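You operate a simulated robot arm through the tools that you are given. There is no shell and no other tool. Be economical: measure what you need, move in short steps, check, and stop when the job is done.

The job below is to be done with a simulated two-armed robot. You get a single attempt, and the scene is never put back.

TASK
Swap the drip feeder's empty bottle for the full Lube one, then wet the belt down to the gate.
Fine: the feeder's label says which; valve shut during the swap and open after; empty bottle on the feeder shelf, in line with the others; stop the belt once it is wet to the gate. One press each; touch no other control. Set down upright: large bottle, what you pick out.

The check looks at the end state, three seconds after you hand in, the way a careful person would. Anything else that was tipped, shoved, dropped, spilled or broken makes it a failure.

THE ROBOT
Two 7-joint arms with two-finger grippers on one trunk, on a base that drives. Base frame: it is fixed to the floor where the robot stands at the start and does not move with it; the origin is under the middle of the robot, x ahead of it, y to its left, z up. Lengths are in m, angles in degrees, forces in N, time in s.
The left shoulder is at the start at [0.027, 0.175, 1.329], the right one opposite. With the tool pointing down near the work surface each hand reaches from about 0.18 to 0.82 m from the robot's upright axis, wherever it stands, measured 20 degrees to its own side. Places, roughly: belt speed dial [0.7, 0.2, 1.1]; black clamp lever [0.9, -1.4, 1.1]; black cup [0.5, -0.1, 1]; conveyor air valve handle [1.9, 0.6, 1.3]; conveyor control box [0.7, 0.3, 1.1]; conveyor push button [0.7, 0.3, 1.1]; conveyor reset button [0.7, 0.2, 1.1]; conveyor start button [0.8, 0.4, 1.1]; conveyor step button [0.7, 0.3, 1.1]; conveyor stop button [0.8, 0.4, 1.1]; drip feeder [0.5, -0.3, 0.5]; far clamp lever [1.5, 0.2, 1.2]; green valve handle [0.6, 0, 1.1]; near clamp lever [1, 0.5, 1.2]; photo-eye [1, -1.3, 1.2]; red reflector [1.5, -0.75, 1.25]. Payload 2.94 kg a hand.
Tool frame (each hand has its own): the origin (TCP) lies between the finger pads and is the grasp point; the fingertips stand 0.03 m ahead of it; z points along the fingers, y is the line along which they close. Largest opening 0.138 m; the body of the gripper starts 0.109 m behind the TCP.
Orientation is that of the tool frame in the base frame, as a unit quaternion [x, y, z, w]. With the fingers straight down and closing along the base's y, the tool's x points along the base's -x, its y along +y and its z along -z.

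THE INTERFACE
- The arms move only by the tool play_rows. It takes "left_rows", "right_rows" or both (then of equal length, played together; a hand with none holds still); each is a list of rows, each an object of numbers (a shift or turn left out is 0, a gripper value left out holds the last): "x", "y", "z": the shift along the tool's x, y, z in units of 25 mm (1.0 is 25 mm); "ax", "ay", "az": the turn, a rotation vector about the tool's x, y, z in units of 5 degrees (1.0 is 5 degrees). In form: [{"x": .., "y": .., "z": .., "ax": .., "ay": .., "az": ..}, ...]. A call has 1 to 8 rows; each row shifts and turns the commanded pose from where the row before left it, along the tool's axes as they then stand. "left_grip" and "right_grip" are, for a hand that has rows, the closure in counts, from 0 (fully open) to 255 (shut), set as the call begins (left out, the last holds). A call with a number of a shift or a turn outside -1 to 1 is refused whole. Rows are played at 5 a second. More than 0.05 m and 8.6 degrees between two rows, or a gripper value outside its range, and nothing of the call is played. Where a pose cannot be reached the arm comes as near as it can. A force on the tool above 50 N (or 10 N above the force at the start of the call, whichever is more), or a blocked arm, ends the call early, and 0.2 s more pass. The fingers move at their own pace and stop on an object; they squeeze with about 21 N. The grip force told is the motor's: it shows also when the fingers shut on nothing. Time passes only in rows, and 0.2 s behind the last, so rows that do not move let the fingers close. The reply holds the time, the measured pose of the TCP, the force on the tool along the base axes, the opening and the grip force, in the units named above and with some noise, with the torque about the TCP (base axes, N m) and any sound that the robot's microphone picked up.
- Cameras (640 x 400 px; columns grow to the right, rows downward): "scene" is now at [0.077, -0.0025, 1.8159]; the picture's right is [-0.20, -0.98, 0.00], its down [-0.75, 0.15, -0.65] and it looks along [0.63, -0.13, -0.76] (base axes); focal length 263 px, centre (320, 200). "left" rides on the left gripper at [0.071, -0.019, -0.146] in its tool frame; the picture's right is [0.26, 0.96, 0.00], its down [-0.85, 0.23, -0.48] and it looks along [-0.46, 0.12, 0.88] (tool axes); focal length 280 px, centre (320, 200). "right" rides on the right gripper at [0.071, 0.019, -0.146] in its tool frame; the picture's right is [-0.26, 0.97, 0.00], its down [-0.85, -0.23, -0.48] and it looks along [-0.46, -0.12, 0.88] (tool axes); focal length 280 px, centre (320, 200). There is no depth. A picture from a camera that has moved, and an enlarged one, comes with that camera's place and axes in the base frame and with its lens. The place of the scene camera against the robot may be out by one fixed shift of up to 0.025 m in any direction.
- grab_frame(camera): a new picture of that camera. No time passes.
- move_column(by): slides the trunk up (or, below 0, down) by that many m; the arms and the scene camera ride with it, the base frame stays. It gives what a move gives, with no picture.
- base_move(legs): drives the robot by 1 to 6 legs, each [ahead, turn to the left] in m and degrees, along the robot's own axes; the way and the turn of a leg run together, so that a leg with both is an arc; at most 1.5 m and 180 degrees a leg. The arms and the cameras ride along, it lands a little off, and it stops where it bumps. It gives what a move gives.
- pan_tilt(pan, tilt): turns the head with the scene camera to pan (to the left, within 120 degrees either way) and tilt (down, from -29 to 69), counted from straight ahead of the robot. It gives what a move gives.
- close_up(camera, box): a new picture of the part [left, top, right, bottom] of that camera's present view, enlarged. No time passes.
- hand_in(): hands the job in; it is judged then, once.

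Go step by step. Nothing tells you exact positions but the pictures and the camera data: compare them with the known pose of the tool, close in by small moves and look again before you grip or let go. The budget is 120 turns and 88 pictures, counting those below and the enlarged ones. Unless the task says otherwise, let go and move clear before handing in.

The tools are called after "Request:" as name(argument=value, ...) on one line, values as JSON. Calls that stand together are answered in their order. play_rows: Moves the arms, as the interface text tells. Its arguments: {"type":"object","properties":{"left_rows":{"type":"array"},"left_grip":{"type":"number"},"right_rows":{"type":"array"},"right_grip":{"type":"number"}},"required":[]} The other tools are called the same way: move_column (by) slides the trunk up or down; base_move (legs) drives the base; pan_tilt (pan, tilt) turns the head that bears the scene camera; grab_frame (camera) takes a picture; close_up (camera, box) takes an enlarged picture of a part of a camera's view; hand_in () hands the job in.

At the start:

```text
time_s: 0.0
left_position: [0.476, 0.1836, 1.4952]
left_ee_rot: [0.001, 1.0, 0.0, 0.0]
left_contact_force: [0.3, 1.0, 0.3]
left_wrist_torque: [-0.01, -0.03, -0.01]
left_finger_gap: 0.1378
left_grasp_force: 0.0
right_position: [0.5459, -0.2199, 1.4171]
right_ee_rot: [0.0, 1.0, 0.0, -0.001]
right_contact_force: [0.2, 0.1, -0.1]
right_wrist_torque: [0.01, -0.01, 0.02]
right_finger_gap: 0.1382
right_grasp_force: 0.1
trunk travel left (down, up): [-0.5, 0.234]
robot x, y, heading: [-0.0008, 0.0048, -0.1]
head pan, tilt: [-11.3, 49.7]
```

scene: 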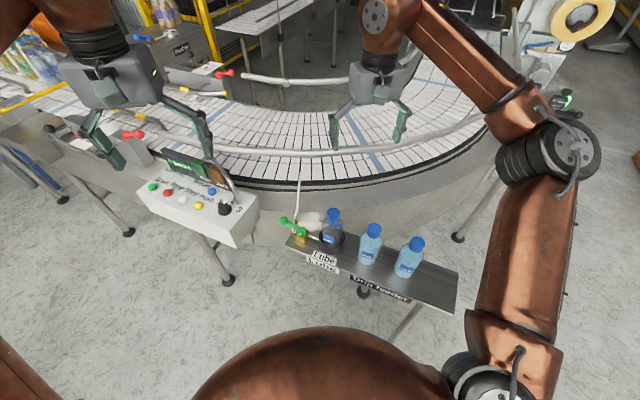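
right: 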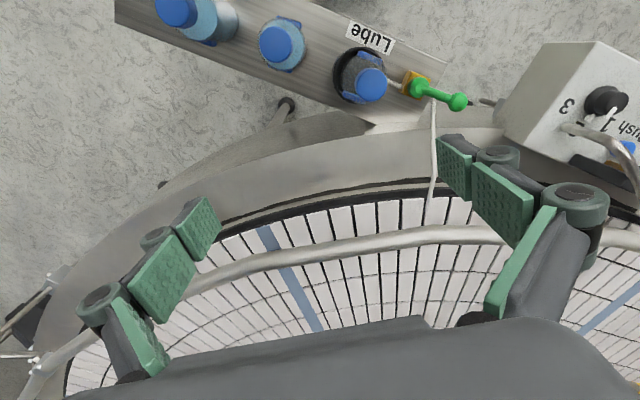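
left: 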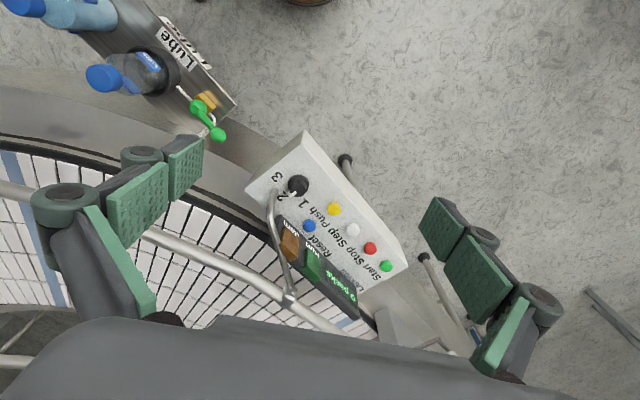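

I see the feeder shelf with a bottle in the black cup and two other bottles beside it, the green valve and the control box. I'll look closer at labels, valve and panel.

Request:
close_up(camera="scene", box=[270, 190, 470, 315])

Request:
close_up(camera="scene", box=[130, 140, 260, 221])

Request:
close_up(camera="right", box=[110, 0, 510, 250])

```text
3.20 times, centred on (370, 252) of scene
camera zoom: at [0.077, -0.0025, 1.8159], right [-0.2, -0.98, 0.0], down [-0.75, 0.15, -0.65], along [0.63, -0.13, -0.76], focal length 841 px, centre (160, 32)
```

zoom: 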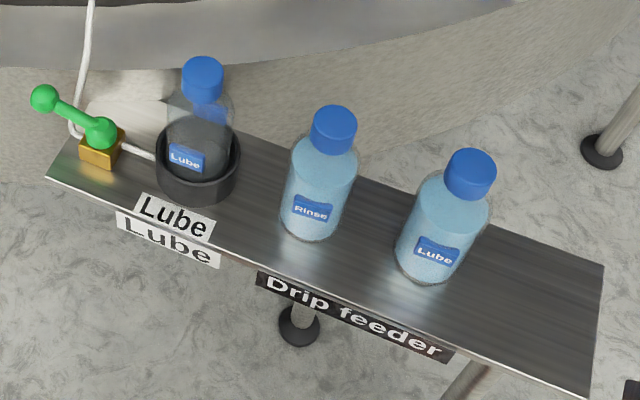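

```text
4.92 times, centred on (195, 180) of scene
camera zoom: at [0.077, -0.0025, 1.8159], right [-0.2, -0.98, 0.0], down [-0.75, 0.15, -0.65], along [0.63, -0.13, -0.76], focal length 1294 px, centre (935, 296)
```

zoom: 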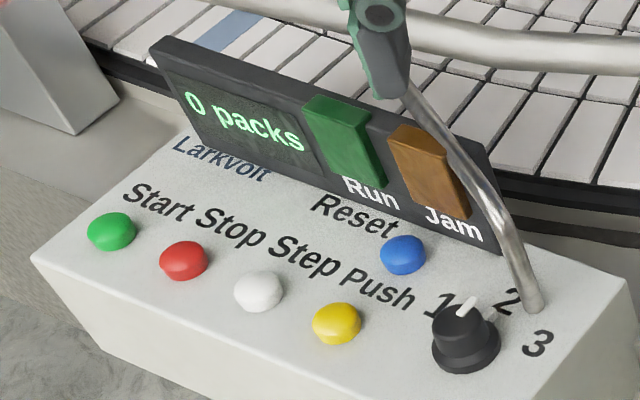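

```text
1.60 times, centred on (310, 125) of right
camera zoom: at [0.4758, -0.2004, 1.5633], right [0.26, 0.97, 0.0], down [0.85, -0.23, 0.48], along [0.46, -0.12, -0.88], focal length 449 px, centre (336, 320)
```

zoom: 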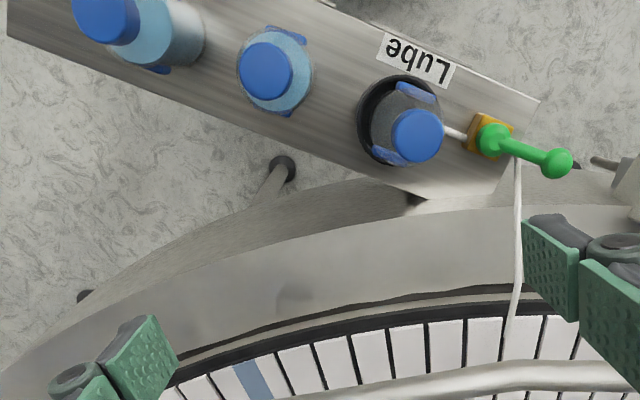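

The feeder's label reads Lube; middle bottle is Rinse, the far right one is full Lube. I need to see the whole line and the gate next.

Request:
pan_tilt(pan=-45, tilt=30)

Request:
grab_frame(camera="scene")

Request:
pan_tilt(pan=30, tilt=30)

Request:
grab_frame(camera="scene")

Request:
pan_tilt(pan=-5, tilt=25)

Request:
grab_frame(camera="scene")

```text
time_s: 1.0
left_position: [0.476, 0.1844, 1.4948]
left_ee_rot: [0.0, 1.0, 0.001, -0.001]
left_contact_force: [0.1, 0.0, 1.0]
left_wrist_torque: [-0.02, -0.02, 0.0]
left_finger_gap: 0.1379
left_grasp_force: 0.1
right_position: [0.5475, -0.2205, 1.4182]
right_ee_rot: [0.0, 1.0, 0.0, 0.0]
right_contact_force: [-0.8, 1.0, 0.0]
right_wrist_torque: [-0.04, 0.01, 0.03]
right_finger_gap: 0.1378
right_grasp_force: 0.0
trunk travel left (down, up): [-0.5, 0.234]
robot x, y, heading: [0.0037, -0.0001, -0.2]
head pan, tilt: [-45.0, 30.0]
```

```text
81 pictures are left
camera scene: at [0.0652, -0.0513, 1.845], right [-0.71, -0.71, 0.0], down [-0.35, 0.35, -0.87], along [0.61, -0.61, -0.5], focal length 263 px, centre (320, 200)
```

scene: 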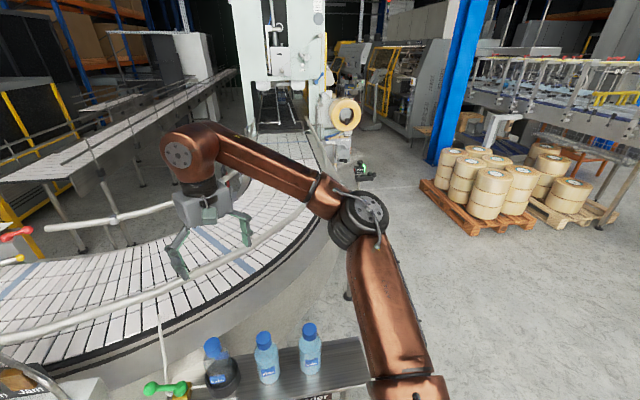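

```text
time_s: 2.5
left_position: [0.4765, 0.1837, 1.4961]
left_ee_rot: [0.001, 1.0, 0.0, 0.0]
left_contact_force: [0.0, 0.1, -0.8]
left_wrist_torque: [0.02, -0.03, 0.01]
left_finger_gap: 0.1378
left_grasp_force: 0.1
right_position: [0.5455, -0.2207, 1.4184]
right_ee_rot: [-0.001, 1.0, 0.0, -0.001]
right_contact_force: [-0.7, -0.7, 0.7]
right_wrist_torque: [0.0, 0.0, 0.01]
right_finger_gap: 0.1381
right_grasp_force: 0.0
trunk travel left (down, up): [-0.5, 0.234]
robot x, y, heading: [-0.0016, -0.0014, -0.1]
head pan, tilt: [30.0, 30.0]
```

```text
80 pictures are left
camera scene: at [0.0796, 0.0577, 1.8451], right [0.5, -0.87, 0.0], down [-0.43, -0.25, -0.87], along [0.75, 0.43, -0.5], focal length 263 px, centre (320, 200)
```

scene: 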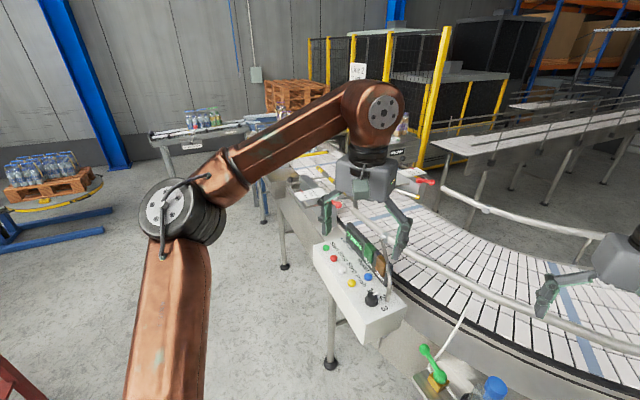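

```text
time_s: 3.5
left_position: [0.4763, 0.1853, 1.4959]
left_ee_rot: [0.001, 1.0, -0.001, 0.0]
left_contact_force: [-0.9, 0.8, 0.8]
left_wrist_torque: [-0.02, -0.01, 0.01]
left_finger_gap: 0.1381
left_grasp_force: 0.1
right_position: [0.5452, -0.2203, 1.4169]
right_ee_rot: [0.0, 1.0, 0.0, 0.0]
right_contact_force: [-0.2, 0.9, -0.1]
right_wrist_torque: [-0.01, 0.01, -0.04]
right_finger_gap: 0.1378
right_grasp_force: 0.0
trunk travel left (down, up): [-0.5, 0.234]
robot x, y, heading: [0.0018, -0.0014, 0.2]
head pan, tilt: [-5.0, 25.0]
```

```text
79 pictures are left
camera scene: at [0.093, 0.0046, 1.853], right [-0.09, -1.0, 0.0], down [-0.42, 0.04, -0.91], along [0.9, -0.08, -0.42], focal length 263 px, centre (320, 200)
```

scene: 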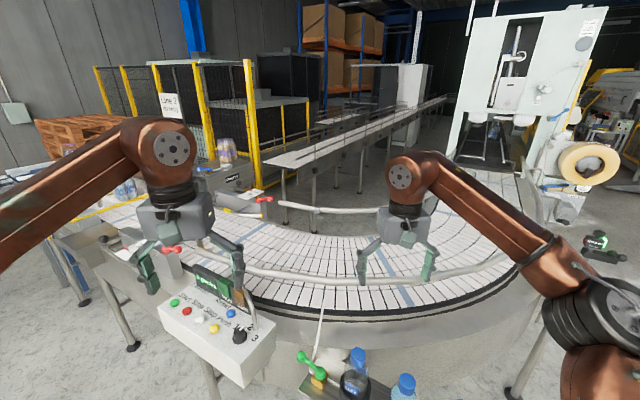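

Next I look for the gate at both ends of the curve.

Request:
close_up(camera="scene", box=[420, 100, 640, 330])

Request:
close_up(camera="scene", box=[60, 130, 320, 290])

```text
1.74 times, centred on (530, 215) of scene
camera zoom: at [0.093, 0.0046, 1.853], right [-0.09, -1.0, 0.0], down [-0.42, 0.04, -0.91], along [0.9, -0.08, -0.42], focal length 457 px, centre (-45, 174)
```

zoom: 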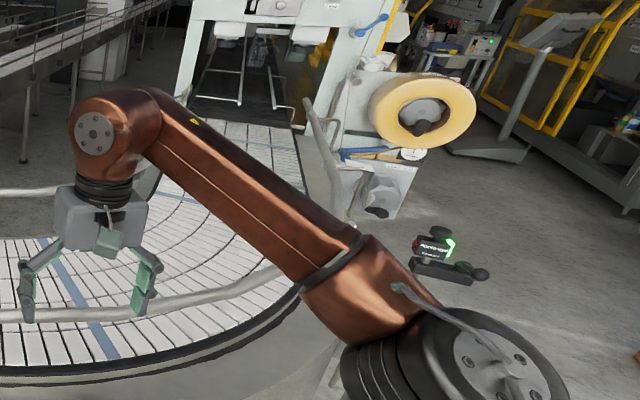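

```text
2.46 times, centred on (190, 210) of scene
camera zoom: at [0.093, 0.0046, 1.853], right [-0.09, -1.0, 0.0], down [-0.42, 0.04, -0.91], along [0.9, -0.08, -0.42], focal length 647 px, centre (640, 175)
```

zoom: 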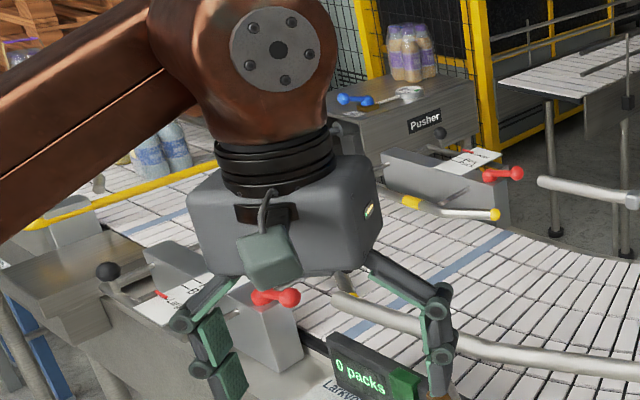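

Left arm blocks the infeed side. I'll turn the left hand so its camera looks forward-left along the belt.

Request:
play_rows(left_rows=[{"az": -1}, {"az": -1}, {"az": -1}, {"az": -1}, {"az": -1}, {"az": -1}, {"az": -1}, {"az": -1}])

Request:
play_rows(left_rows=[{"ay": -1}, {"ay": -1}, {"ay": -1}, {"ay": -1}, {"ay": -1}, {"ay": -1}, {"ay": -1}, {"ay": -1}])

Request:
grab_frame(camera="left")

```text
time_s: 5.3
left_position: [0.4766, 0.1852, 1.4939]
left_ee_rot: [-0.343, 0.939, 0.0, 0.0]
left_contact_force: [0.2, -0.2, -0.5]
left_wrist_torque: [-0.02, 0.0, -0.02]
left_finger_gap: 0.1379
left_grasp_force: 0.0
right_position: [0.5462, -0.2201, 1.4169]
right_ee_rot: [0.0, 1.0, -0.001, 0.0]
right_contact_force: [0.9, -0.6, 0.3]
right_wrist_torque: [0.02, -0.01, 0.01]
right_finger_gap: 0.1379
right_grasp_force: 0.0
trunk travel left (down, up): [-0.5, 0.234]
robot x, y, heading: [-0.0005, -0.0019, -0.2]
head pan, tilt: [-5.0, 25.0]
```

```text
time_s: 7.1
left_position: [0.4761, 0.1839, 1.4959]
left_ee_rot: [-0.322, 0.883, 0.117, 0.322]
left_contact_force: [-0.4, 0.4, 0.4]
left_wrist_torque: [0.01, -0.02, -0.01]
left_finger_gap: 0.1381
left_grasp_force: 0.0
right_position: [0.546, -0.2203, 1.4177]
right_ee_rot: [0.0, 1.0, 0.0, 0.0]
right_contact_force: [-0.1, -0.1, 0.3]
right_wrist_torque: [0.03, -0.03, 0.04]
right_finger_gap: 0.1382
right_grasp_force: 0.0
trunk travel left (down, up): [-0.5, 0.234]
robot x, y, heading: [0.0012, 0.0022, -0.2]
head pan, tilt: [-5.0, 25.0]
```

```text
76 pictures are left
camera left: at [0.3746, 0.0738, 1.5603], right [-0.77, 0.61, -0.17], down [0.11, 0.4, 0.91], along [0.62, 0.69, -0.38], focal length 280 px, centre (320, 200)
```

left: 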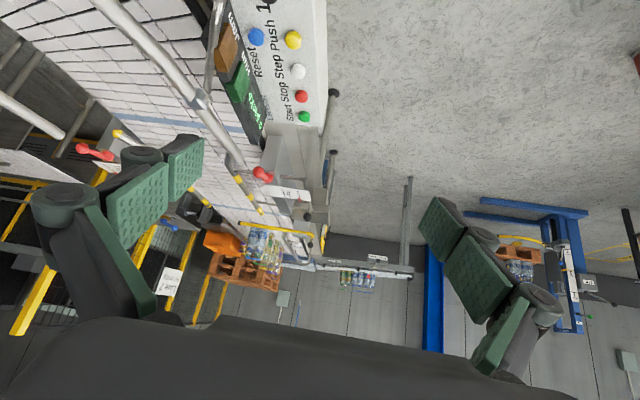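

Request:
close_up(camera="left", box=[160, 100, 400, 310])

Request:
grab_frame(camera="scene")

```text
1.90 times, centred on (280, 205) of left
camera zoom: at [0.3746, 0.0738, 1.5603], right [-0.77, 0.61, -0.17], down [0.11, 0.4, 0.91], along [0.62, 0.69, -0.38], focal length 534 px, centre (396, 190)
```

zoom: 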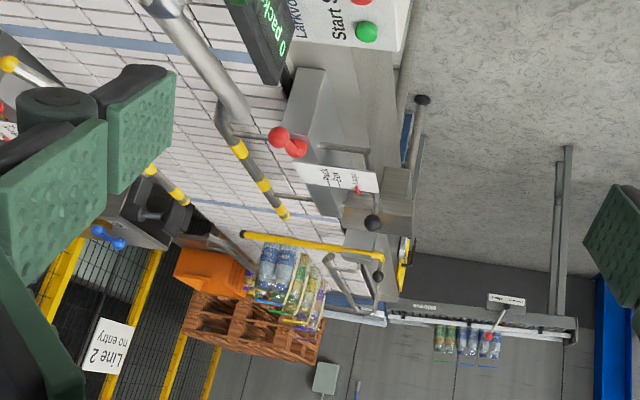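

```text
74 pictures are left
camera scene: at [0.0925, 0.0039, 1.8531], right [-0.09, -1.0, 0.0], down [-0.42, 0.04, -0.91], along [0.9, -0.08, -0.42], focal length 263 px, centre (320, 200)
```

scene: 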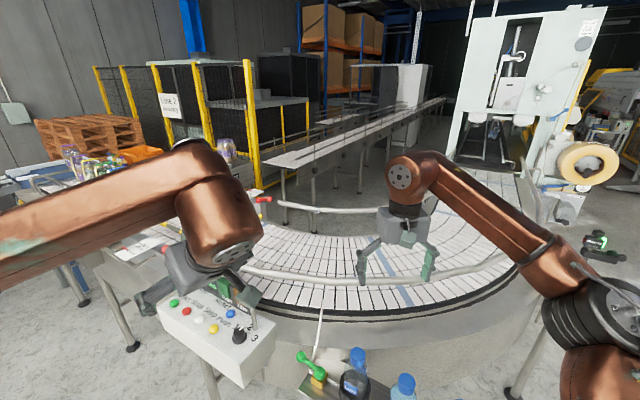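

There is a yellow gate bar at the infeed holding packs. I'll look at the outfeed side with the right hand camera, to know which gate is downstream.

Request:
play_rows(right_rows=[{"az": 1}, {"az": 1}, {"az": 1}, {"az": 1}, {"az": 1}, {"az": 1}, {"az": 1}, {"az": 1}], left_rows=[{"ay": 1}, {"ay": 1}, {"ay": 1}, {"ay": 1}, {"ay": 1}, {"ay": 1}, {"ay": 1}, {"ay": 1}])

Request:
play_rows(right_rows=[{"ay": -1}, {"ay": -1}, {"ay": -1}, {"ay": -1}, {"ay": -1}, {"ay": -1}, {"ay": -1}, {"ay": -1}], left_rows=[{"az": 1}, {"az": 1}, {"az": 1}, {"az": 1}, {"az": 1}, {"az": 1}, {"az": 1}, {"az": 1}])

Request:
grab_frame(camera="right")

Request:
grab_frame(camera="scene")

```text
time_s: 8.9
left_position: [0.4772, 0.186, 1.4945]
left_ee_rot: [-0.343, 0.939, -0.001, 0.0]
left_contact_force: [0.8, -0.2, -0.2]
left_wrist_torque: [-0.03, 0.0, -0.01]
left_finger_gap: 0.138
left_grasp_force: 0.2
right_position: [0.5466, -0.2196, 1.4189]
right_ee_rot: [0.343, 0.939, -0.001, 0.0]
right_contact_force: [0.1, -0.3, -0.3]
right_wrist_torque: [-0.01, 0.01, 0.01]
right_finger_gap: 0.138
right_grasp_force: 0.1
trunk travel left (down, up): [-0.5, 0.234]
robot x, y, heading: [0.0018, 0.0011, 0.1]
head pan, tilt: [-5.0, 25.0]
```

```text
time_s: 10.7
left_position: [0.4766, 0.184, 1.4948]
left_ee_rot: [0.0, 1.0, 0.0, 0.0]
left_contact_force: [0.5, -0.8, 0.2]
left_wrist_torque: [-0.04, -0.01, -0.01]
left_finger_gap: 0.1381
left_grasp_force: 0.0
right_position: [0.5448, -0.219, 1.4183]
right_ee_rot: [0.322, 0.882, -0.118, 0.323]
right_contact_force: [-1.3, 0.4, -1.0]
right_wrist_torque: [-0.01, -0.03, -0.02]
right_finger_gap: 0.1381
right_grasp_force: 0.1
trunk travel left (down, up): [-0.5, 0.234]
robot x, y, heading: [0.0006, 0.0019, 0.3]
head pan, tilt: [-5.0, 25.0]
```

```text
73 pictures are left
camera right: at [0.4449, -0.1092, 1.4842], right [0.77, 0.61, 0.17], down [0.11, -0.4, 0.91], along [0.62, -0.69, -0.38], focal length 280 px, centre (320, 200)
```

right: 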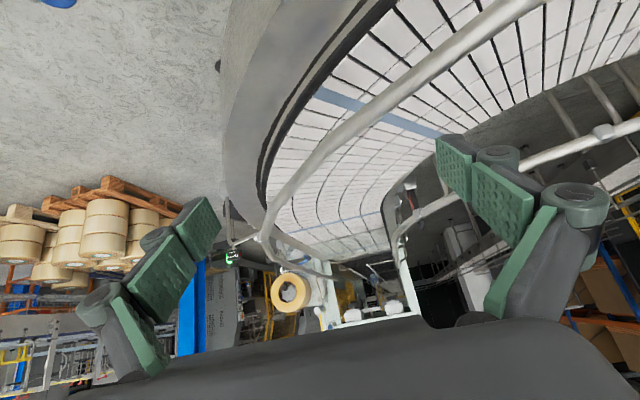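

```text
72 pictures are left
camera scene: at [0.0927, 0.0048, 1.8531], right [-0.09, -1.0, 0.0], down [-0.42, 0.04, -0.91], along [0.9, -0.08, -0.42], focal length 263 px, centre (320, 200)
```

scene: 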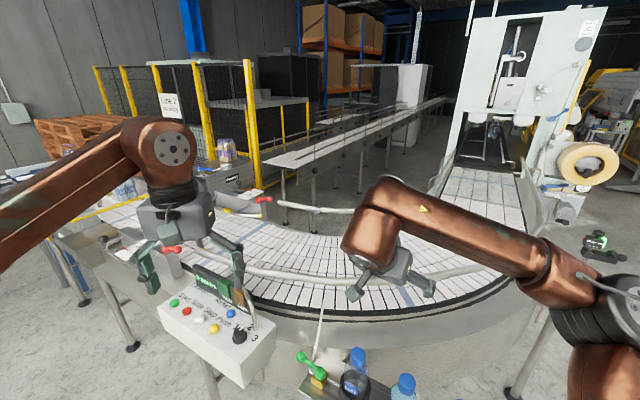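

No other gate downstream on the wrapper side, so the yellow bar on the left is the gate. I restore the right hand and look closely at the valve.

Request:
play_rows(right_rows=[{"ay": 1}, {"ay": 1}, {"ay": 1}, {"ay": 1}, {"ay": 1}, {"ay": 1}, {"ay": 1}, {"ay": 1}], left_rows=[{"z": 1}, {"z": 1}, {"z": 1}, {"z": 1}, {"x": -0.5, "y": -0.5}, {"x": -0.5, "y": -0.5}, {"y": -0.5}, {"y": -0.5}])

Request:
play_rows(right_rows=[{"az": -1}, {"az": -1}, {"az": -1}, {"az": -1}, {"az": -1}, {"az": -1}, {"az": -1}, {"az": -1}])

Request:
pan_tilt(pan=-11.3, tilt=49.7)

Request:
grab_frame(camera="left")

Request:
close_up(camera="scene", box=[270, 185, 350, 255])

```text
time_s: 12.5
left_position: [0.5008, 0.1317, 1.3963]
left_ee_rot: [0.0, 1.0, 0.0, 0.0]
left_contact_force: [0.5, 0.1, -0.5]
left_wrist_torque: [0.04, 0.01, 0.0]
left_finger_gap: 0.1383
left_grasp_force: 0.1
right_position: [0.5473, -0.2219, 1.4167]
right_ee_rot: [0.342, 0.94, 0.0, 0.0]
right_contact_force: [1.0, 0.3, -0.9]
right_wrist_torque: [0.01, 0.0, 0.0]
right_finger_gap: 0.1379
right_grasp_force: 0.1
trunk travel left (down, up): [-0.5, 0.234]
robot x, y, heading: [-0.0012, -0.0021, -0.2]
head pan, tilt: [-5.0, 25.0]
```

```text
time_s: 14.3
left_position: [0.5015, 0.134, 1.3975]
left_ee_rot: [0.0, 1.0, -0.001, 0.0]
left_contact_force: [0.3, 0.4, 0.2]
left_wrist_torque: [0.0, -0.01, 0.03]
left_finger_gap: 0.1383
left_grasp_force: 0.1
right_position: [0.5459, -0.2206, 1.4187]
right_ee_rot: [-0.001, 1.0, 0.0, -0.001]
right_contact_force: [-0.4, -0.1, -0.6]
right_wrist_torque: [0.02, 0.02, 0.04]
right_finger_gap: 0.138
right_grasp_force: 0.0
trunk travel left (down, up): [-0.5, 0.234]
robot x, y, heading: [0.0018, -0.0006, -0.0]
head pan, tilt: [-5.0, 25.0]
```

```text
time_s: 15.2
left_position: [0.5005, 0.1339, 1.3964]
left_ee_rot: [0.0, 1.0, 0.0, 0.0]
left_contact_force: [-0.1, -0.4, 0.4]
left_wrist_torque: [0.02, 0.01, 0.0]
left_finger_gap: 0.1381
left_grasp_force: 0.0
right_position: [0.5453, -0.2192, 1.4177]
right_ee_rot: [0.0, 1.0, 0.0, 0.0]
right_contact_force: [-0.1, 0.4, 0.6]
right_wrist_torque: [-0.01, 0.0, -0.01]
right_finger_gap: 0.1381
right_grasp_force: 0.0
trunk travel left (down, up): [-0.5, 0.234]
robot x, y, heading: [0.0007, 0.001, 0.1]
head pan, tilt: [-11.3, 49.7]
```

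```text
71 pictures are left
camera left: at [0.4297, 0.1147, 1.5413], right [-0.26, 0.96, 0.0], down [0.85, 0.23, 0.48], along [0.46, 0.12, -0.88], focal length 280 px, centre (320, 200)
```

left: 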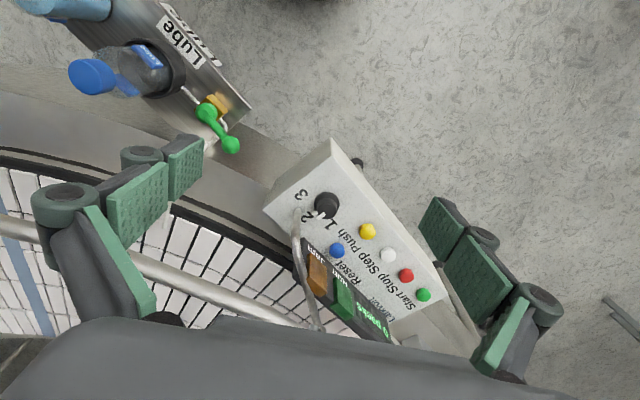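

```text
5.71 times, centred on (310, 220) of scene
camera zoom: at [0.0771, -0.0027, 1.816], right [-0.2, -0.98, 0.0], down [-0.75, 0.15, -0.65], along [0.63, -0.13, -0.76], focal length 1502 px, centre (377, 86)
```

zoom: 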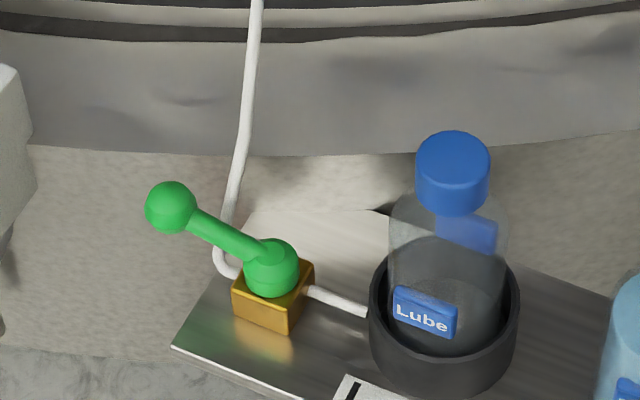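

The pipe runs cup → brass valve → tube and the green lever lies along it, so it is open now; ball at about (0.60, 0.01, 1.105), hub (0.562, -0.039, 1.08). I'll bring the closed left fingers beside the ball on the robot side.

Request:
play_rows(left_rows=[{"x": -0.8, "y": -1}, {"x": -0.8, "y": -1}, {"x": -0.7, "y": -1}, {"y": -0.76, "z": 1}, {"z": 1}, {"z": 1}, {"z": 1}, {"z": 1}], left_grip=255)

Request:
play_rows(left_rows=[{"z": 1}, {"z": 1}, {"z": 1}])

Request:
grab_frame(camera="left")

Request:
close_up(camera="scene", box=[250, 155, 410, 255])

```text
time_s: 17.0
left_position: [0.5583, 0.0399, 1.2697]
left_ee_rot: [-0.001, 1.0, 0.0, 0.001]
left_contact_force: [0.6, 0.3, 0.6]
left_wrist_torque: [0.0, 0.0, 0.01]
left_finger_gap: 0.0
left_grasp_force: 21.1
right_position: [0.5473, -0.2192, 1.4186]
right_ee_rot: [0.0, 1.0, 0.001, 0.0]
right_contact_force: [-0.9, -0.2, -0.2]
right_wrist_torque: [-0.04, -0.02, -0.02]
right_finger_gap: 0.138
right_grasp_force: 0.0
trunk travel left (down, up): [-0.5, 0.234]
robot x, y, heading: [-0.0013, 0.0013, -0.1]
head pan, tilt: [-11.3, 49.7]
```

```text
time_s: 17.8
left_position: [0.557, 0.0395, 1.1933]
left_ee_rot: [-0.001, 1.0, 0.0, -0.001]
left_contact_force: [0.3, 0.1, -0.2]
left_wrist_torque: [0.02, 0.02, -0.02]
left_finger_gap: 0.0
left_grasp_force: 20.9
right_position: [0.5472, -0.2195, 1.4176]
right_ee_rot: [0.0, 1.0, 0.0, 0.0]
right_contact_force: [-0.7, -0.5, 0.6]
right_wrist_torque: [0.01, 0.03, -0.01]
right_finger_gap: 0.138
right_grasp_force: 0.0
trunk travel left (down, up): [-0.5, 0.234]
robot x, y, heading: [0.001, -0.0018, 0.1]
head pan, tilt: [-11.3, 49.7]
```

```text
69 pictures are left
camera left: at [0.4863, 0.0201, 1.3375], right [-0.26, 0.96, 0.0], down [0.85, 0.23, 0.48], along [0.46, 0.12, -0.88], focal length 280 px, centre (320, 200)
```

left: 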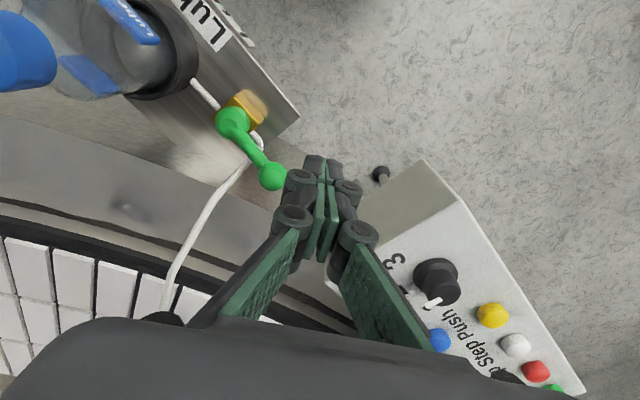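

```text
4.00 times, centred on (330, 205) of scene
camera zoom: at [0.0774, -0.0026, 1.8159], right [-0.2, -0.98, 0.0], down [-0.75, 0.15, -0.65], along [0.63, -0.13, -0.76], focal length 1051 px, centre (280, 180)
```

zoom: 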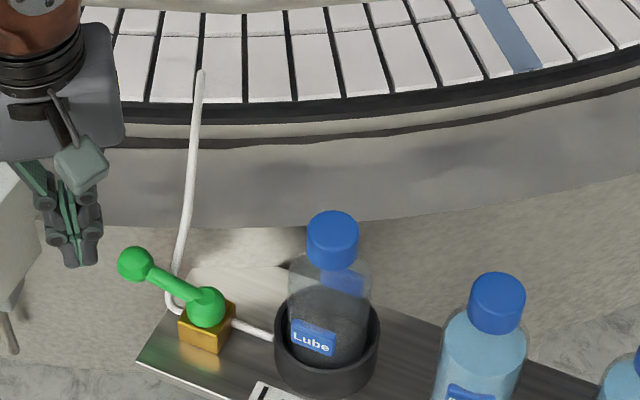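

Ball is confirmed near (0.60, 0.005, 1.10). I lower beside it and nudge it gently toward the belt to feel whether it turns that way.

Request:
play_rows(left_rows=[{"z": 1}, {"z": 1}, {"z": 1}, {"z": 0.1}, {"x": -0.44, "y": -0.31}, {"x": -0.44, "y": -0.31}, {"x": -0.3, "y": -0.15}])

Request:
grab_frame(camera="left")

```text
time_s: 19.4
left_position: [0.5878, 0.0211, 1.1172]
left_ee_rot: [-0.002, 1.0, 0.0, 0.0]
left_contact_force: [0.4, 0.1, -0.4]
left_wrist_torque: [-0.01, 0.01, -0.02]
left_finger_gap: 0.0002
left_grasp_force: 21.2
right_position: [0.5453, -0.2197, 1.4177]
right_ee_rot: [0.0, 1.0, 0.0, 0.0]
right_contact_force: [0.2, -0.7, 0.0]
right_wrist_torque: [0.03, 0.0, 0.01]
right_finger_gap: 0.1381
right_grasp_force: 0.1
trunk travel left (down, up): [-0.5, 0.234]
robot x, y, heading: [0.0035, -0.001, -0.2]
head pan, tilt: [-11.3, 49.7]
```

```text
67 pictures are left
camera left: at [0.5173, 0.0018, 1.2619], right [-0.26, 0.96, 0.0], down [0.85, 0.23, 0.48], along [0.46, 0.12, -0.88], focal length 280 px, centre (320, 200)
```

left: 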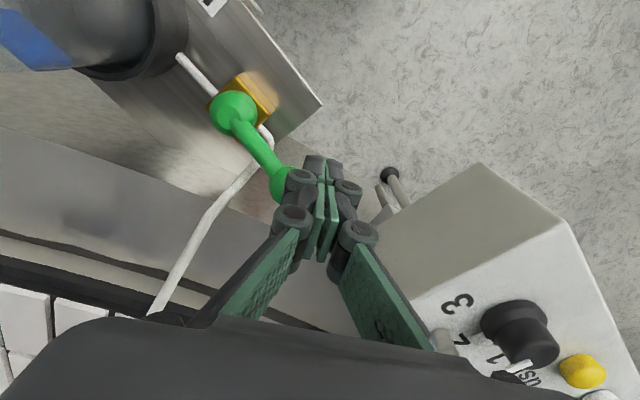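

Request:
play_rows(left_rows=[{"x": -0.2, "y": -0.2}, {"x": -0.2, "y": -0.2}, {"x": -0.15, "y": -0.2}, {}])

Request:
grab_frame(camera="left")

```text
time_s: 20.4
left_position: [0.6017, 0.0068, 1.1175]
left_ee_rot: [-0.001, 1.0, 0.0, 0.0]
left_contact_force: [-0.6, 0.0, -0.3]
left_wrist_torque: [-0.03, 0.0, 0.0]
left_finger_gap: 0.0001
left_grasp_force: 21.7
right_position: [0.5466, -0.2194, 1.4179]
right_ee_rot: [0.001, 1.0, 0.0, 0.0]
right_contact_force: [0.1, -0.3, 0.1]
right_wrist_torque: [-0.02, 0.01, 0.01]
right_finger_gap: 0.138
right_grasp_force: 0.2
trunk travel left (down, up): [-0.5, 0.234]
robot x, y, heading: [0.0036, 0.0, 0.1]
head pan, tilt: [-11.3, 49.7]
```

```text
66 pictures are left
camera left: at [0.5319, -0.0126, 1.2619], right [-0.26, 0.96, 0.0], down [0.85, 0.23, 0.48], along [0.46, 0.12, -0.88], focal length 280 px, centre (320, 200)
```

left: 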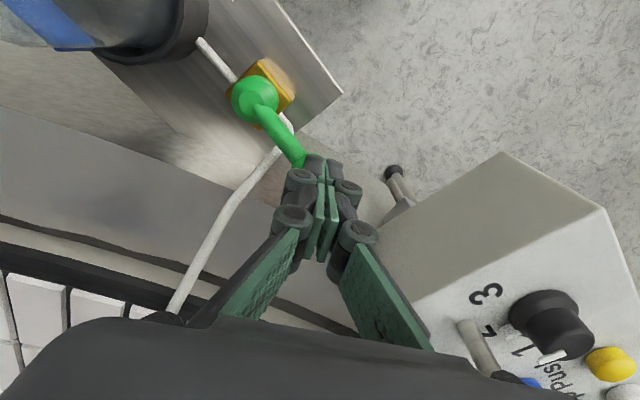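

No force and the handle did not move: my rays now agree better with the ball lower, about (0.618, 0.0, 1.06), hub (0.575, -0.051, 1.04). I back off, lower, and nudge again.

Request:
play_rows(left_rows=[{"x": 0.36, "y": 0.45}, {"x": 0.36, "y": 0.44}, {"z": 0.55}, {"z": 0.55}, {"x": -0.26, "y": -0.22}, {"x": -0.26, "y": -0.22}, {"x": -0.2, "y": -0.17}, {}])

Request:
grab_frame(camera="left")

```text
time_s: 22.1
left_position: [0.5916, 0.0205, 1.0918]
left_ee_rot: [-0.001, 1.0, 0.009, -0.01]
left_contact_force: [-26.1, 23.9, 19.4]
left_wrist_torque: [0.39, 0.42, 0.02]
left_finger_gap: 0.0002
left_grasp_force: 20.8
right_position: [0.5439, -0.2191, 1.4205]
right_ee_rot: [0.001, 1.0, 0.001, 0.001]
right_contact_force: [1.1, 0.2, -0.5]
right_wrist_torque: [0.1, 0.09, -0.01]
right_finger_gap: 0.1382
right_grasp_force: 0.0
trunk travel left (down, up): [-0.5, 0.234]
robot x, y, heading: [-0.0018, 0.0031, 0.2]
head pan, tilt: [-11.3, 49.7]
stopped in row 8 (left hand): the force on the tool passed its limit at 51 N (the readings are from after the stop); the commanded pose is now the measured one
```

```text
65 pictures are left
camera left: at [0.5243, -0.0025, 1.2366], right [-0.26, 0.96, 0.03], down [0.86, 0.22, 0.46], along [0.44, 0.14, -0.89], focal length 280 px, centre (320, 200)
```

left: 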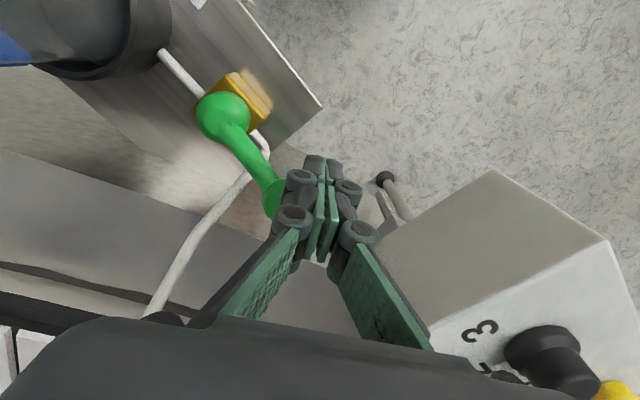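

It won't turn toward the belt (hard stop at ~50 N), so it turns toward the robot. I lift, go to the far (+x) side of the ball, and lower there, keeping clear of the tube.

Request:
play_rows(left_rows=[{"x": 0.3, "y": 0.3}, {"z": -1}, {"z": -1}, {"x": -1, "y": -0.35}, {"x": -1, "y": -0.35}, {"x": -0.9, "y": -0.34}, {}])

Request:
grab_frame(camera="left")

Request:
close_up(camera="scene", box=[250, 155, 410, 255])

```text
time_s: 23.6
left_position: [0.6619, -0.002, 1.1371]
left_ee_rot: [-0.001, 1.0, 0.007, -0.006]
left_contact_force: [0.3, 0.8, 0.5]
left_wrist_torque: [0.0, -0.05, -0.02]
left_finger_gap: 0.0004
left_grasp_force: 21.5
right_position: [0.5453, -0.219, 1.4182]
right_ee_rot: [0.0, 1.0, 0.0, 0.0]
right_contact_force: [-0.8, 0.7, 0.3]
right_wrist_torque: [-0.03, 0.01, 0.01]
right_finger_gap: 0.1379
right_grasp_force: 0.1
trunk travel left (down, up): [-0.5, 0.234]
robot x, y, heading: [-0.001, -0.0004, 0.3]
head pan, tilt: [-11.3, 49.7]
```

```text
64 pictures are left
camera left: at [0.5935, -0.0235, 1.2817], right [-0.26, 0.96, 0.02], down [0.86, 0.22, 0.47], along [0.45, 0.14, -0.88], focal length 280 px, centre (320, 200)
```

left: 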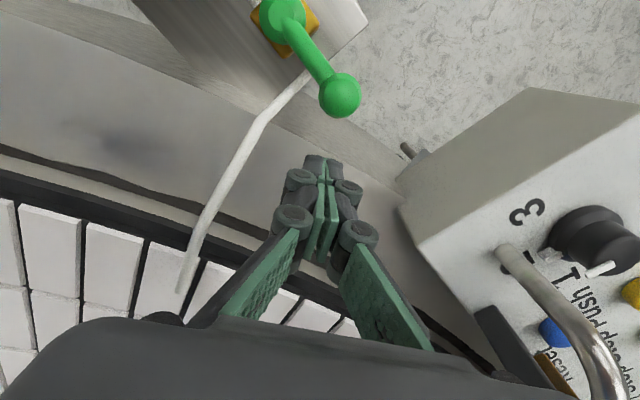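

```text
4.00 times, centred on (330, 205) of scene
camera zoom: at [0.0763, -0.0023, 1.816], right [-0.19, -0.98, 0.0], down [-0.75, 0.15, -0.65], along [0.63, -0.12, -0.76], focal length 1051 px, centre (280, 180)
```

zoom: 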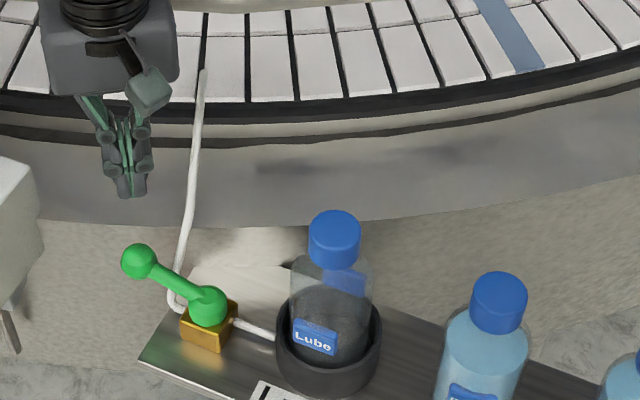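

Ball confirmed at (0.616, 0.002). I lower on its far side and pull it toward the robot.

Request:
play_rows(left_rows=[{"z": 0.95}, {"z": 0.95}, {"x": 0.56, "y": 0.08}, {"x": 0.4, "y": 0.18}, {"x": 0.4, "y": 0.18}, {"x": 0.46, "y": 0.14}])

Request:
grab_frame(camera="left")

```text
time_s: 25.1
left_position: [0.6141, 0.0135, 1.0919]
left_ee_rot: [0.0, 1.0, 0.007, -0.008]
left_contact_force: [1.0, 1.5, -0.4]
left_wrist_torque: [-0.03, 0.0, -0.02]
left_finger_gap: 0.0001
left_grasp_force: 28.4
right_position: [0.546, -0.2197, 1.4185]
right_ee_rot: [-0.001, 1.0, 0.0, 0.0]
right_contact_force: [0.3, -0.4, -0.7]
right_wrist_torque: [-0.02, 0.04, -0.01]
right_finger_gap: 0.1378
right_grasp_force: 0.0
trunk travel left (down, up): [-0.5, 0.234]
robot x, y, heading: [-0.0025, 0.0022, -0.0]
head pan, tilt: [-11.3, 49.7]
```

```text
62 pictures are left
camera left: at [0.546, -0.0081, 1.2361], right [-0.26, 0.96, 0.02], down [0.86, 0.22, 0.47], along [0.45, 0.14, -0.88], focal length 280 px, centre (320, 200)
```

left: 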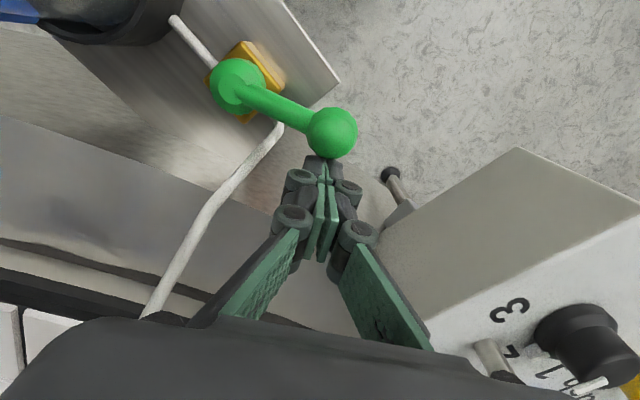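

It turns this way with little force. I continue along the arc.

Request:
play_rows(left_rows=[{"x": 0.46, "y": 0.16}, {"x": 0.5, "y": 0.12}, {"x": 0.5, "y": 0.0}, {"x": 0.5, "y": -0.06}, {"x": 0.45, "y": -0.15}, {"x": 0.3, "y": -0.2}])

Request:
grab_frame(camera="left")

```text
time_s: 26.4
left_position: [0.5477, 0.009, 1.0915]
left_ee_rot: [0.0, 1.0, 0.007, -0.008]
left_contact_force: [1.2, 0.9, 1.6]
left_wrist_torque: [0.01, 0.01, -0.03]
left_finger_gap: 0.0
left_grasp_force: 28.7
right_position: [0.5455, -0.2194, 1.4176]
right_ee_rot: [-0.002, 1.0, 0.0, 0.0]
right_contact_force: [-1.1, 0.5, -0.4]
right_wrist_torque: [0.01, 0.02, 0.02]
right_finger_gap: 0.138
right_grasp_force: 0.1
trunk travel left (down, up): [-0.5, 0.234]
robot x, y, heading: [0.0027, 0.0014, 0.1]
head pan, tilt: [-11.3, 49.7]
```

```text
61 pictures are left
camera left: at [0.4793, -0.0123, 1.2364], right [-0.26, 0.96, 0.02], down [0.86, 0.22, 0.47], along [0.45, 0.14, -0.88], focal length 280 px, centre (320, 200)
```

left: 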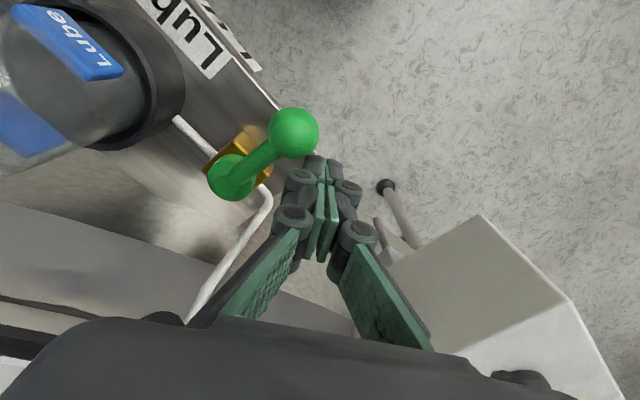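

Handle now about 90° from the pipe; a small extra push to feel the stop.

Request:
play_rows(left_rows=[{"x": 0.12, "y": -0.15}, {"x": 0.1, "y": -0.13}, {}])

Request:
grab_frame(camera="left")

```text
time_s: 27.2
left_position: [0.5472, 0.0089, 1.0916]
left_ee_rot: [-0.003, 1.0, 0.007, -0.005]
left_contact_force: [20.9, 32.7, 12.4]
left_wrist_torque: [0.6, -0.35, -0.2]
left_finger_gap: 0.0003
left_grasp_force: 28.3
right_position: [0.5473, -0.2144, 1.418]
right_ee_rot: [0.0, 1.0, -0.002, -0.001]
right_contact_force: [0.2, 0.0, -0.2]
right_wrist_torque: [0.01, -0.01, 0.03]
right_finger_gap: 0.138
right_grasp_force: 0.1
trunk travel left (down, up): [-0.5, 0.234]
robot x, y, heading: [0.0026, -0.0015, 0.4]
head pan, tilt: [-11.3, 49.7]
```

```text
60 pictures are left
camera left: at [0.4782, -0.0136, 1.236], right [-0.27, 0.96, 0.02], down [0.85, 0.23, 0.47], along [0.45, 0.14, -0.88], focal length 280 px, centre (320, 200)
```

left: 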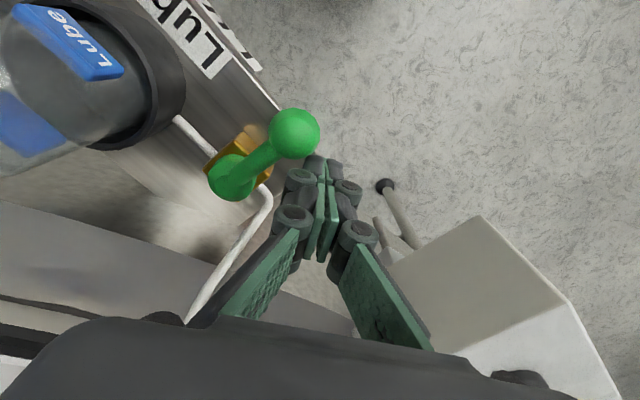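

Valve is shut against its stop. I withdraw the left hand and take a look from the right camera at the bottles.

Request:
play_rows(left_rows=[{"x": -0.35, "y": 0.5}, {"x": -0.2, "y": 0.4}, {"z": -1}, {"z": -1}, {"z": -1, "y": 0.8}, {"z": -1, "y": 0.8}, {"z": -1, "y": 0.8}, {"z": -1, "y": 0.8}])

Request:
grab_frame(camera="right")

Request:
close_up(camera="scene", box=[270, 190, 470, 315])

```text
time_s: 29.1
left_position: [0.5609, 0.1013, 1.2449]
left_ee_rot: [-0.001, 1.0, 0.006, -0.008]
left_contact_force: [-0.3, 0.1, 0.7]
left_wrist_torque: [-0.02, 0.0, 0.01]
left_finger_gap: 0.0
left_grasp_force: 28.6
right_position: [0.5454, -0.2182, 1.419]
right_ee_rot: [-0.001, 1.0, 0.001, 0.0]
right_contact_force: [-0.5, 0.4, -0.2]
right_wrist_torque: [-0.03, -0.04, 0.0]
right_finger_gap: 0.1379
right_grasp_force: 0.0
trunk travel left (down, up): [-0.5, 0.234]
robot x, y, heading: [-0.0009, -0.0015, -0.2]
head pan, tilt: [-11.3, 49.7]
```

```text
59 pictures are left
camera right: at [0.4743, -0.1979, 1.5641], right [0.26, 0.97, 0.0], down [0.85, -0.23, 0.48], along [0.46, -0.12, -0.88], focal length 280 px, centre (320, 200)
```

right: 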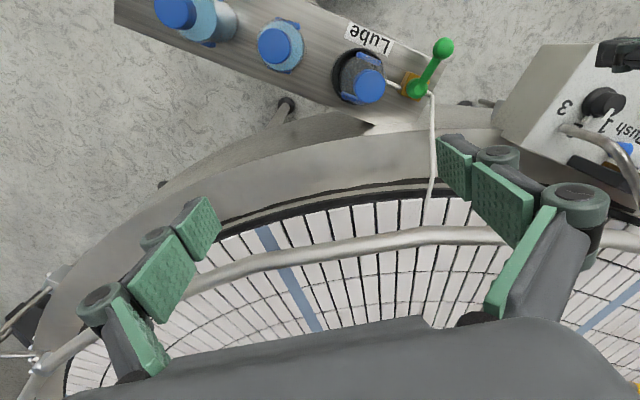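

```text
3.20 times, centred on (370, 252) of scene
camera zoom: at [0.0756, -0.0006, 1.816], right [-0.19, -0.98, 0.0], down [-0.75, 0.15, -0.65], along [0.63, -0.13, -0.76], focal length 841 px, centre (160, 32)
```

zoom: 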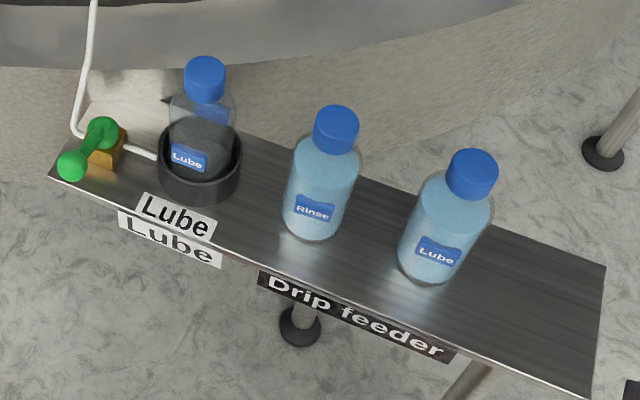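

Cap estimates: empty (0.529, -0.149, top 1.185), Rinse (0.456, -0.249), full Lube (0.391, -0.354), row spacing 0.124, so the next free place in line is about (0.325, -0.455). Moving the right hand above the empty bottle.

Request:
play_rows(right_rows=[{"x": 0.22, "y": 0.9}, {"x": 0.22, "y": 0.9}, {"x": 0.22, "y": 0.97}, {"z": 1}, {"z": 1}, {"z": 1}, {"z": 1}, {"z": 1}], right_grip=90)

Request:
grab_frame(camera="right")

Request:
close_up(camera="scene", box=[270, 150, 430, 250])

```text
time_s: 30.9
left_position: [0.5614, 0.0994, 1.2435]
left_ee_rot: [-0.001, 1.0, 0.007, -0.008]
left_contact_force: [0.4, -0.1, -0.1]
left_wrist_torque: [0.0, 0.03, 0.02]
left_finger_gap: 0.0001
left_grasp_force: 28.3
right_position: [0.5289, -0.1489, 1.2909]
right_ee_rot: [-0.001, 1.0, 0.001, 0.0]
right_contact_force: [0.1, -0.5, -0.5]
right_wrist_torque: [0.01, -0.01, 0.01]
right_finger_gap: 0.0893
right_grasp_force: 0.0
trunk travel left (down, up): [-0.5, 0.234]
robot x, y, heading: [-0.0029, 0.0022, 0.1]
head pan, tilt: [-11.3, 49.7]
```

```text
57 pictures are left
camera right: at [0.4586, -0.1291, 1.4365], right [0.26, 0.97, 0.0], down [0.85, -0.23, 0.48], along [0.46, -0.12, -0.88], focal length 280 px, centre (320, 200)
```

right: 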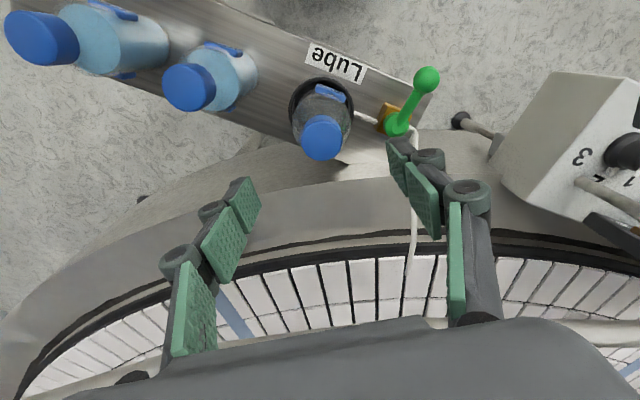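

```text
4.00 times, centred on (350, 200) of scene
camera zoom: at [0.077, -0.0026, 1.8159], right [-0.19, -0.98, 0.0], down [-0.75, 0.15, -0.65], along [0.63, -0.12, -0.76], focal length 1051 px, centre (200, 200)
```

zoom: 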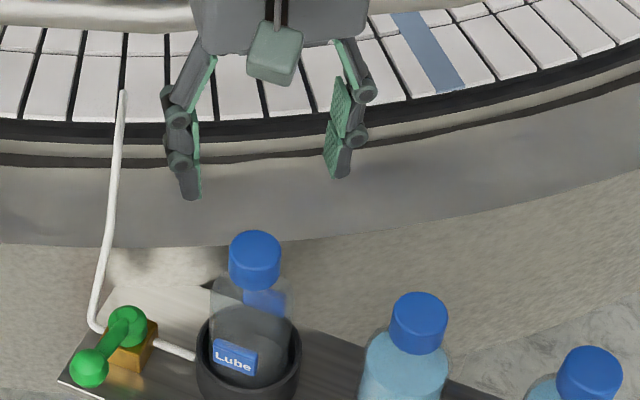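

Refined: cap centre (0.532, -0.146), top about 1.165. I descend with open fingers around the cap and look before closing.

Request:
play_rows(right_rows=[{"x": -0.15, "y": 0.1, "z": 1}, {"z": 1}, {"z": 1}, {"z": 1}, {"z": 0.7}])

Request:
grab_frame(camera="right")

Request:
close_up(camera="scene", box=[270, 150, 430, 250])

```text
time_s: 32.0
left_position: [0.5615, 0.0994, 1.2429]
left_ee_rot: [-0.001, 1.0, 0.007, -0.008]
left_contact_force: [-0.4, 0.8, 0.3]
left_wrist_torque: [0.05, -0.01, -0.04]
left_finger_gap: 0.0
left_grasp_force: 28.3
right_position: [0.5324, -0.1472, 1.1722]
right_ee_rot: [0.0, 1.0, 0.0, 0.001]
right_contact_force: [0.2, -0.5, -0.2]
right_wrist_torque: [0.02, -0.03, 0.0]
right_finger_gap: 0.0892
right_grasp_force: 0.1
trunk travel left (down, up): [-0.5, 0.234]
robot x, y, heading: [-0.0021, 0.0017, 0.3]
head pan, tilt: [-11.3, 49.7]
```

```text
55 pictures are left
camera right: at [0.4613, -0.1275, 1.3184], right [0.26, 0.97, 0.0], down [0.85, -0.23, 0.48], along [0.46, -0.12, -0.88], focal length 280 px, centre (320, 200)
```

right: 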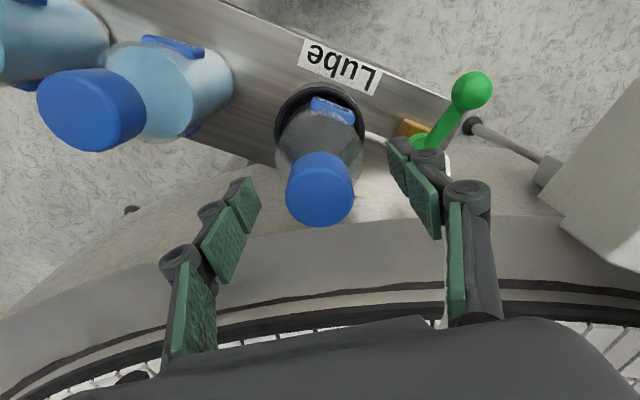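

```text
4.00 times, centred on (350, 200) of scene
camera zoom: at [0.0766, -0.0026, 1.8159], right [-0.19, -0.98, 0.0], down [-0.75, 0.15, -0.65], along [0.63, -0.12, -0.76], focal length 1051 px, centre (200, 200)
```

zoom: 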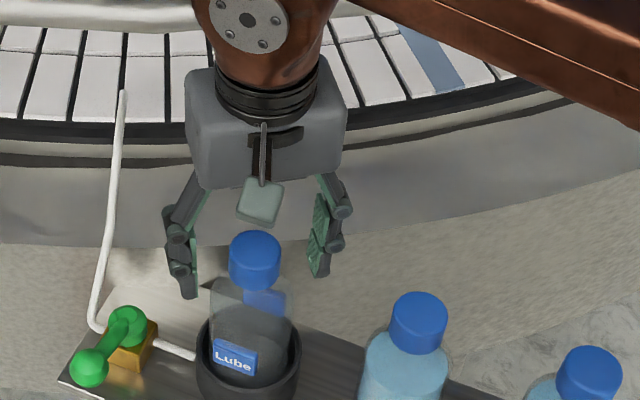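

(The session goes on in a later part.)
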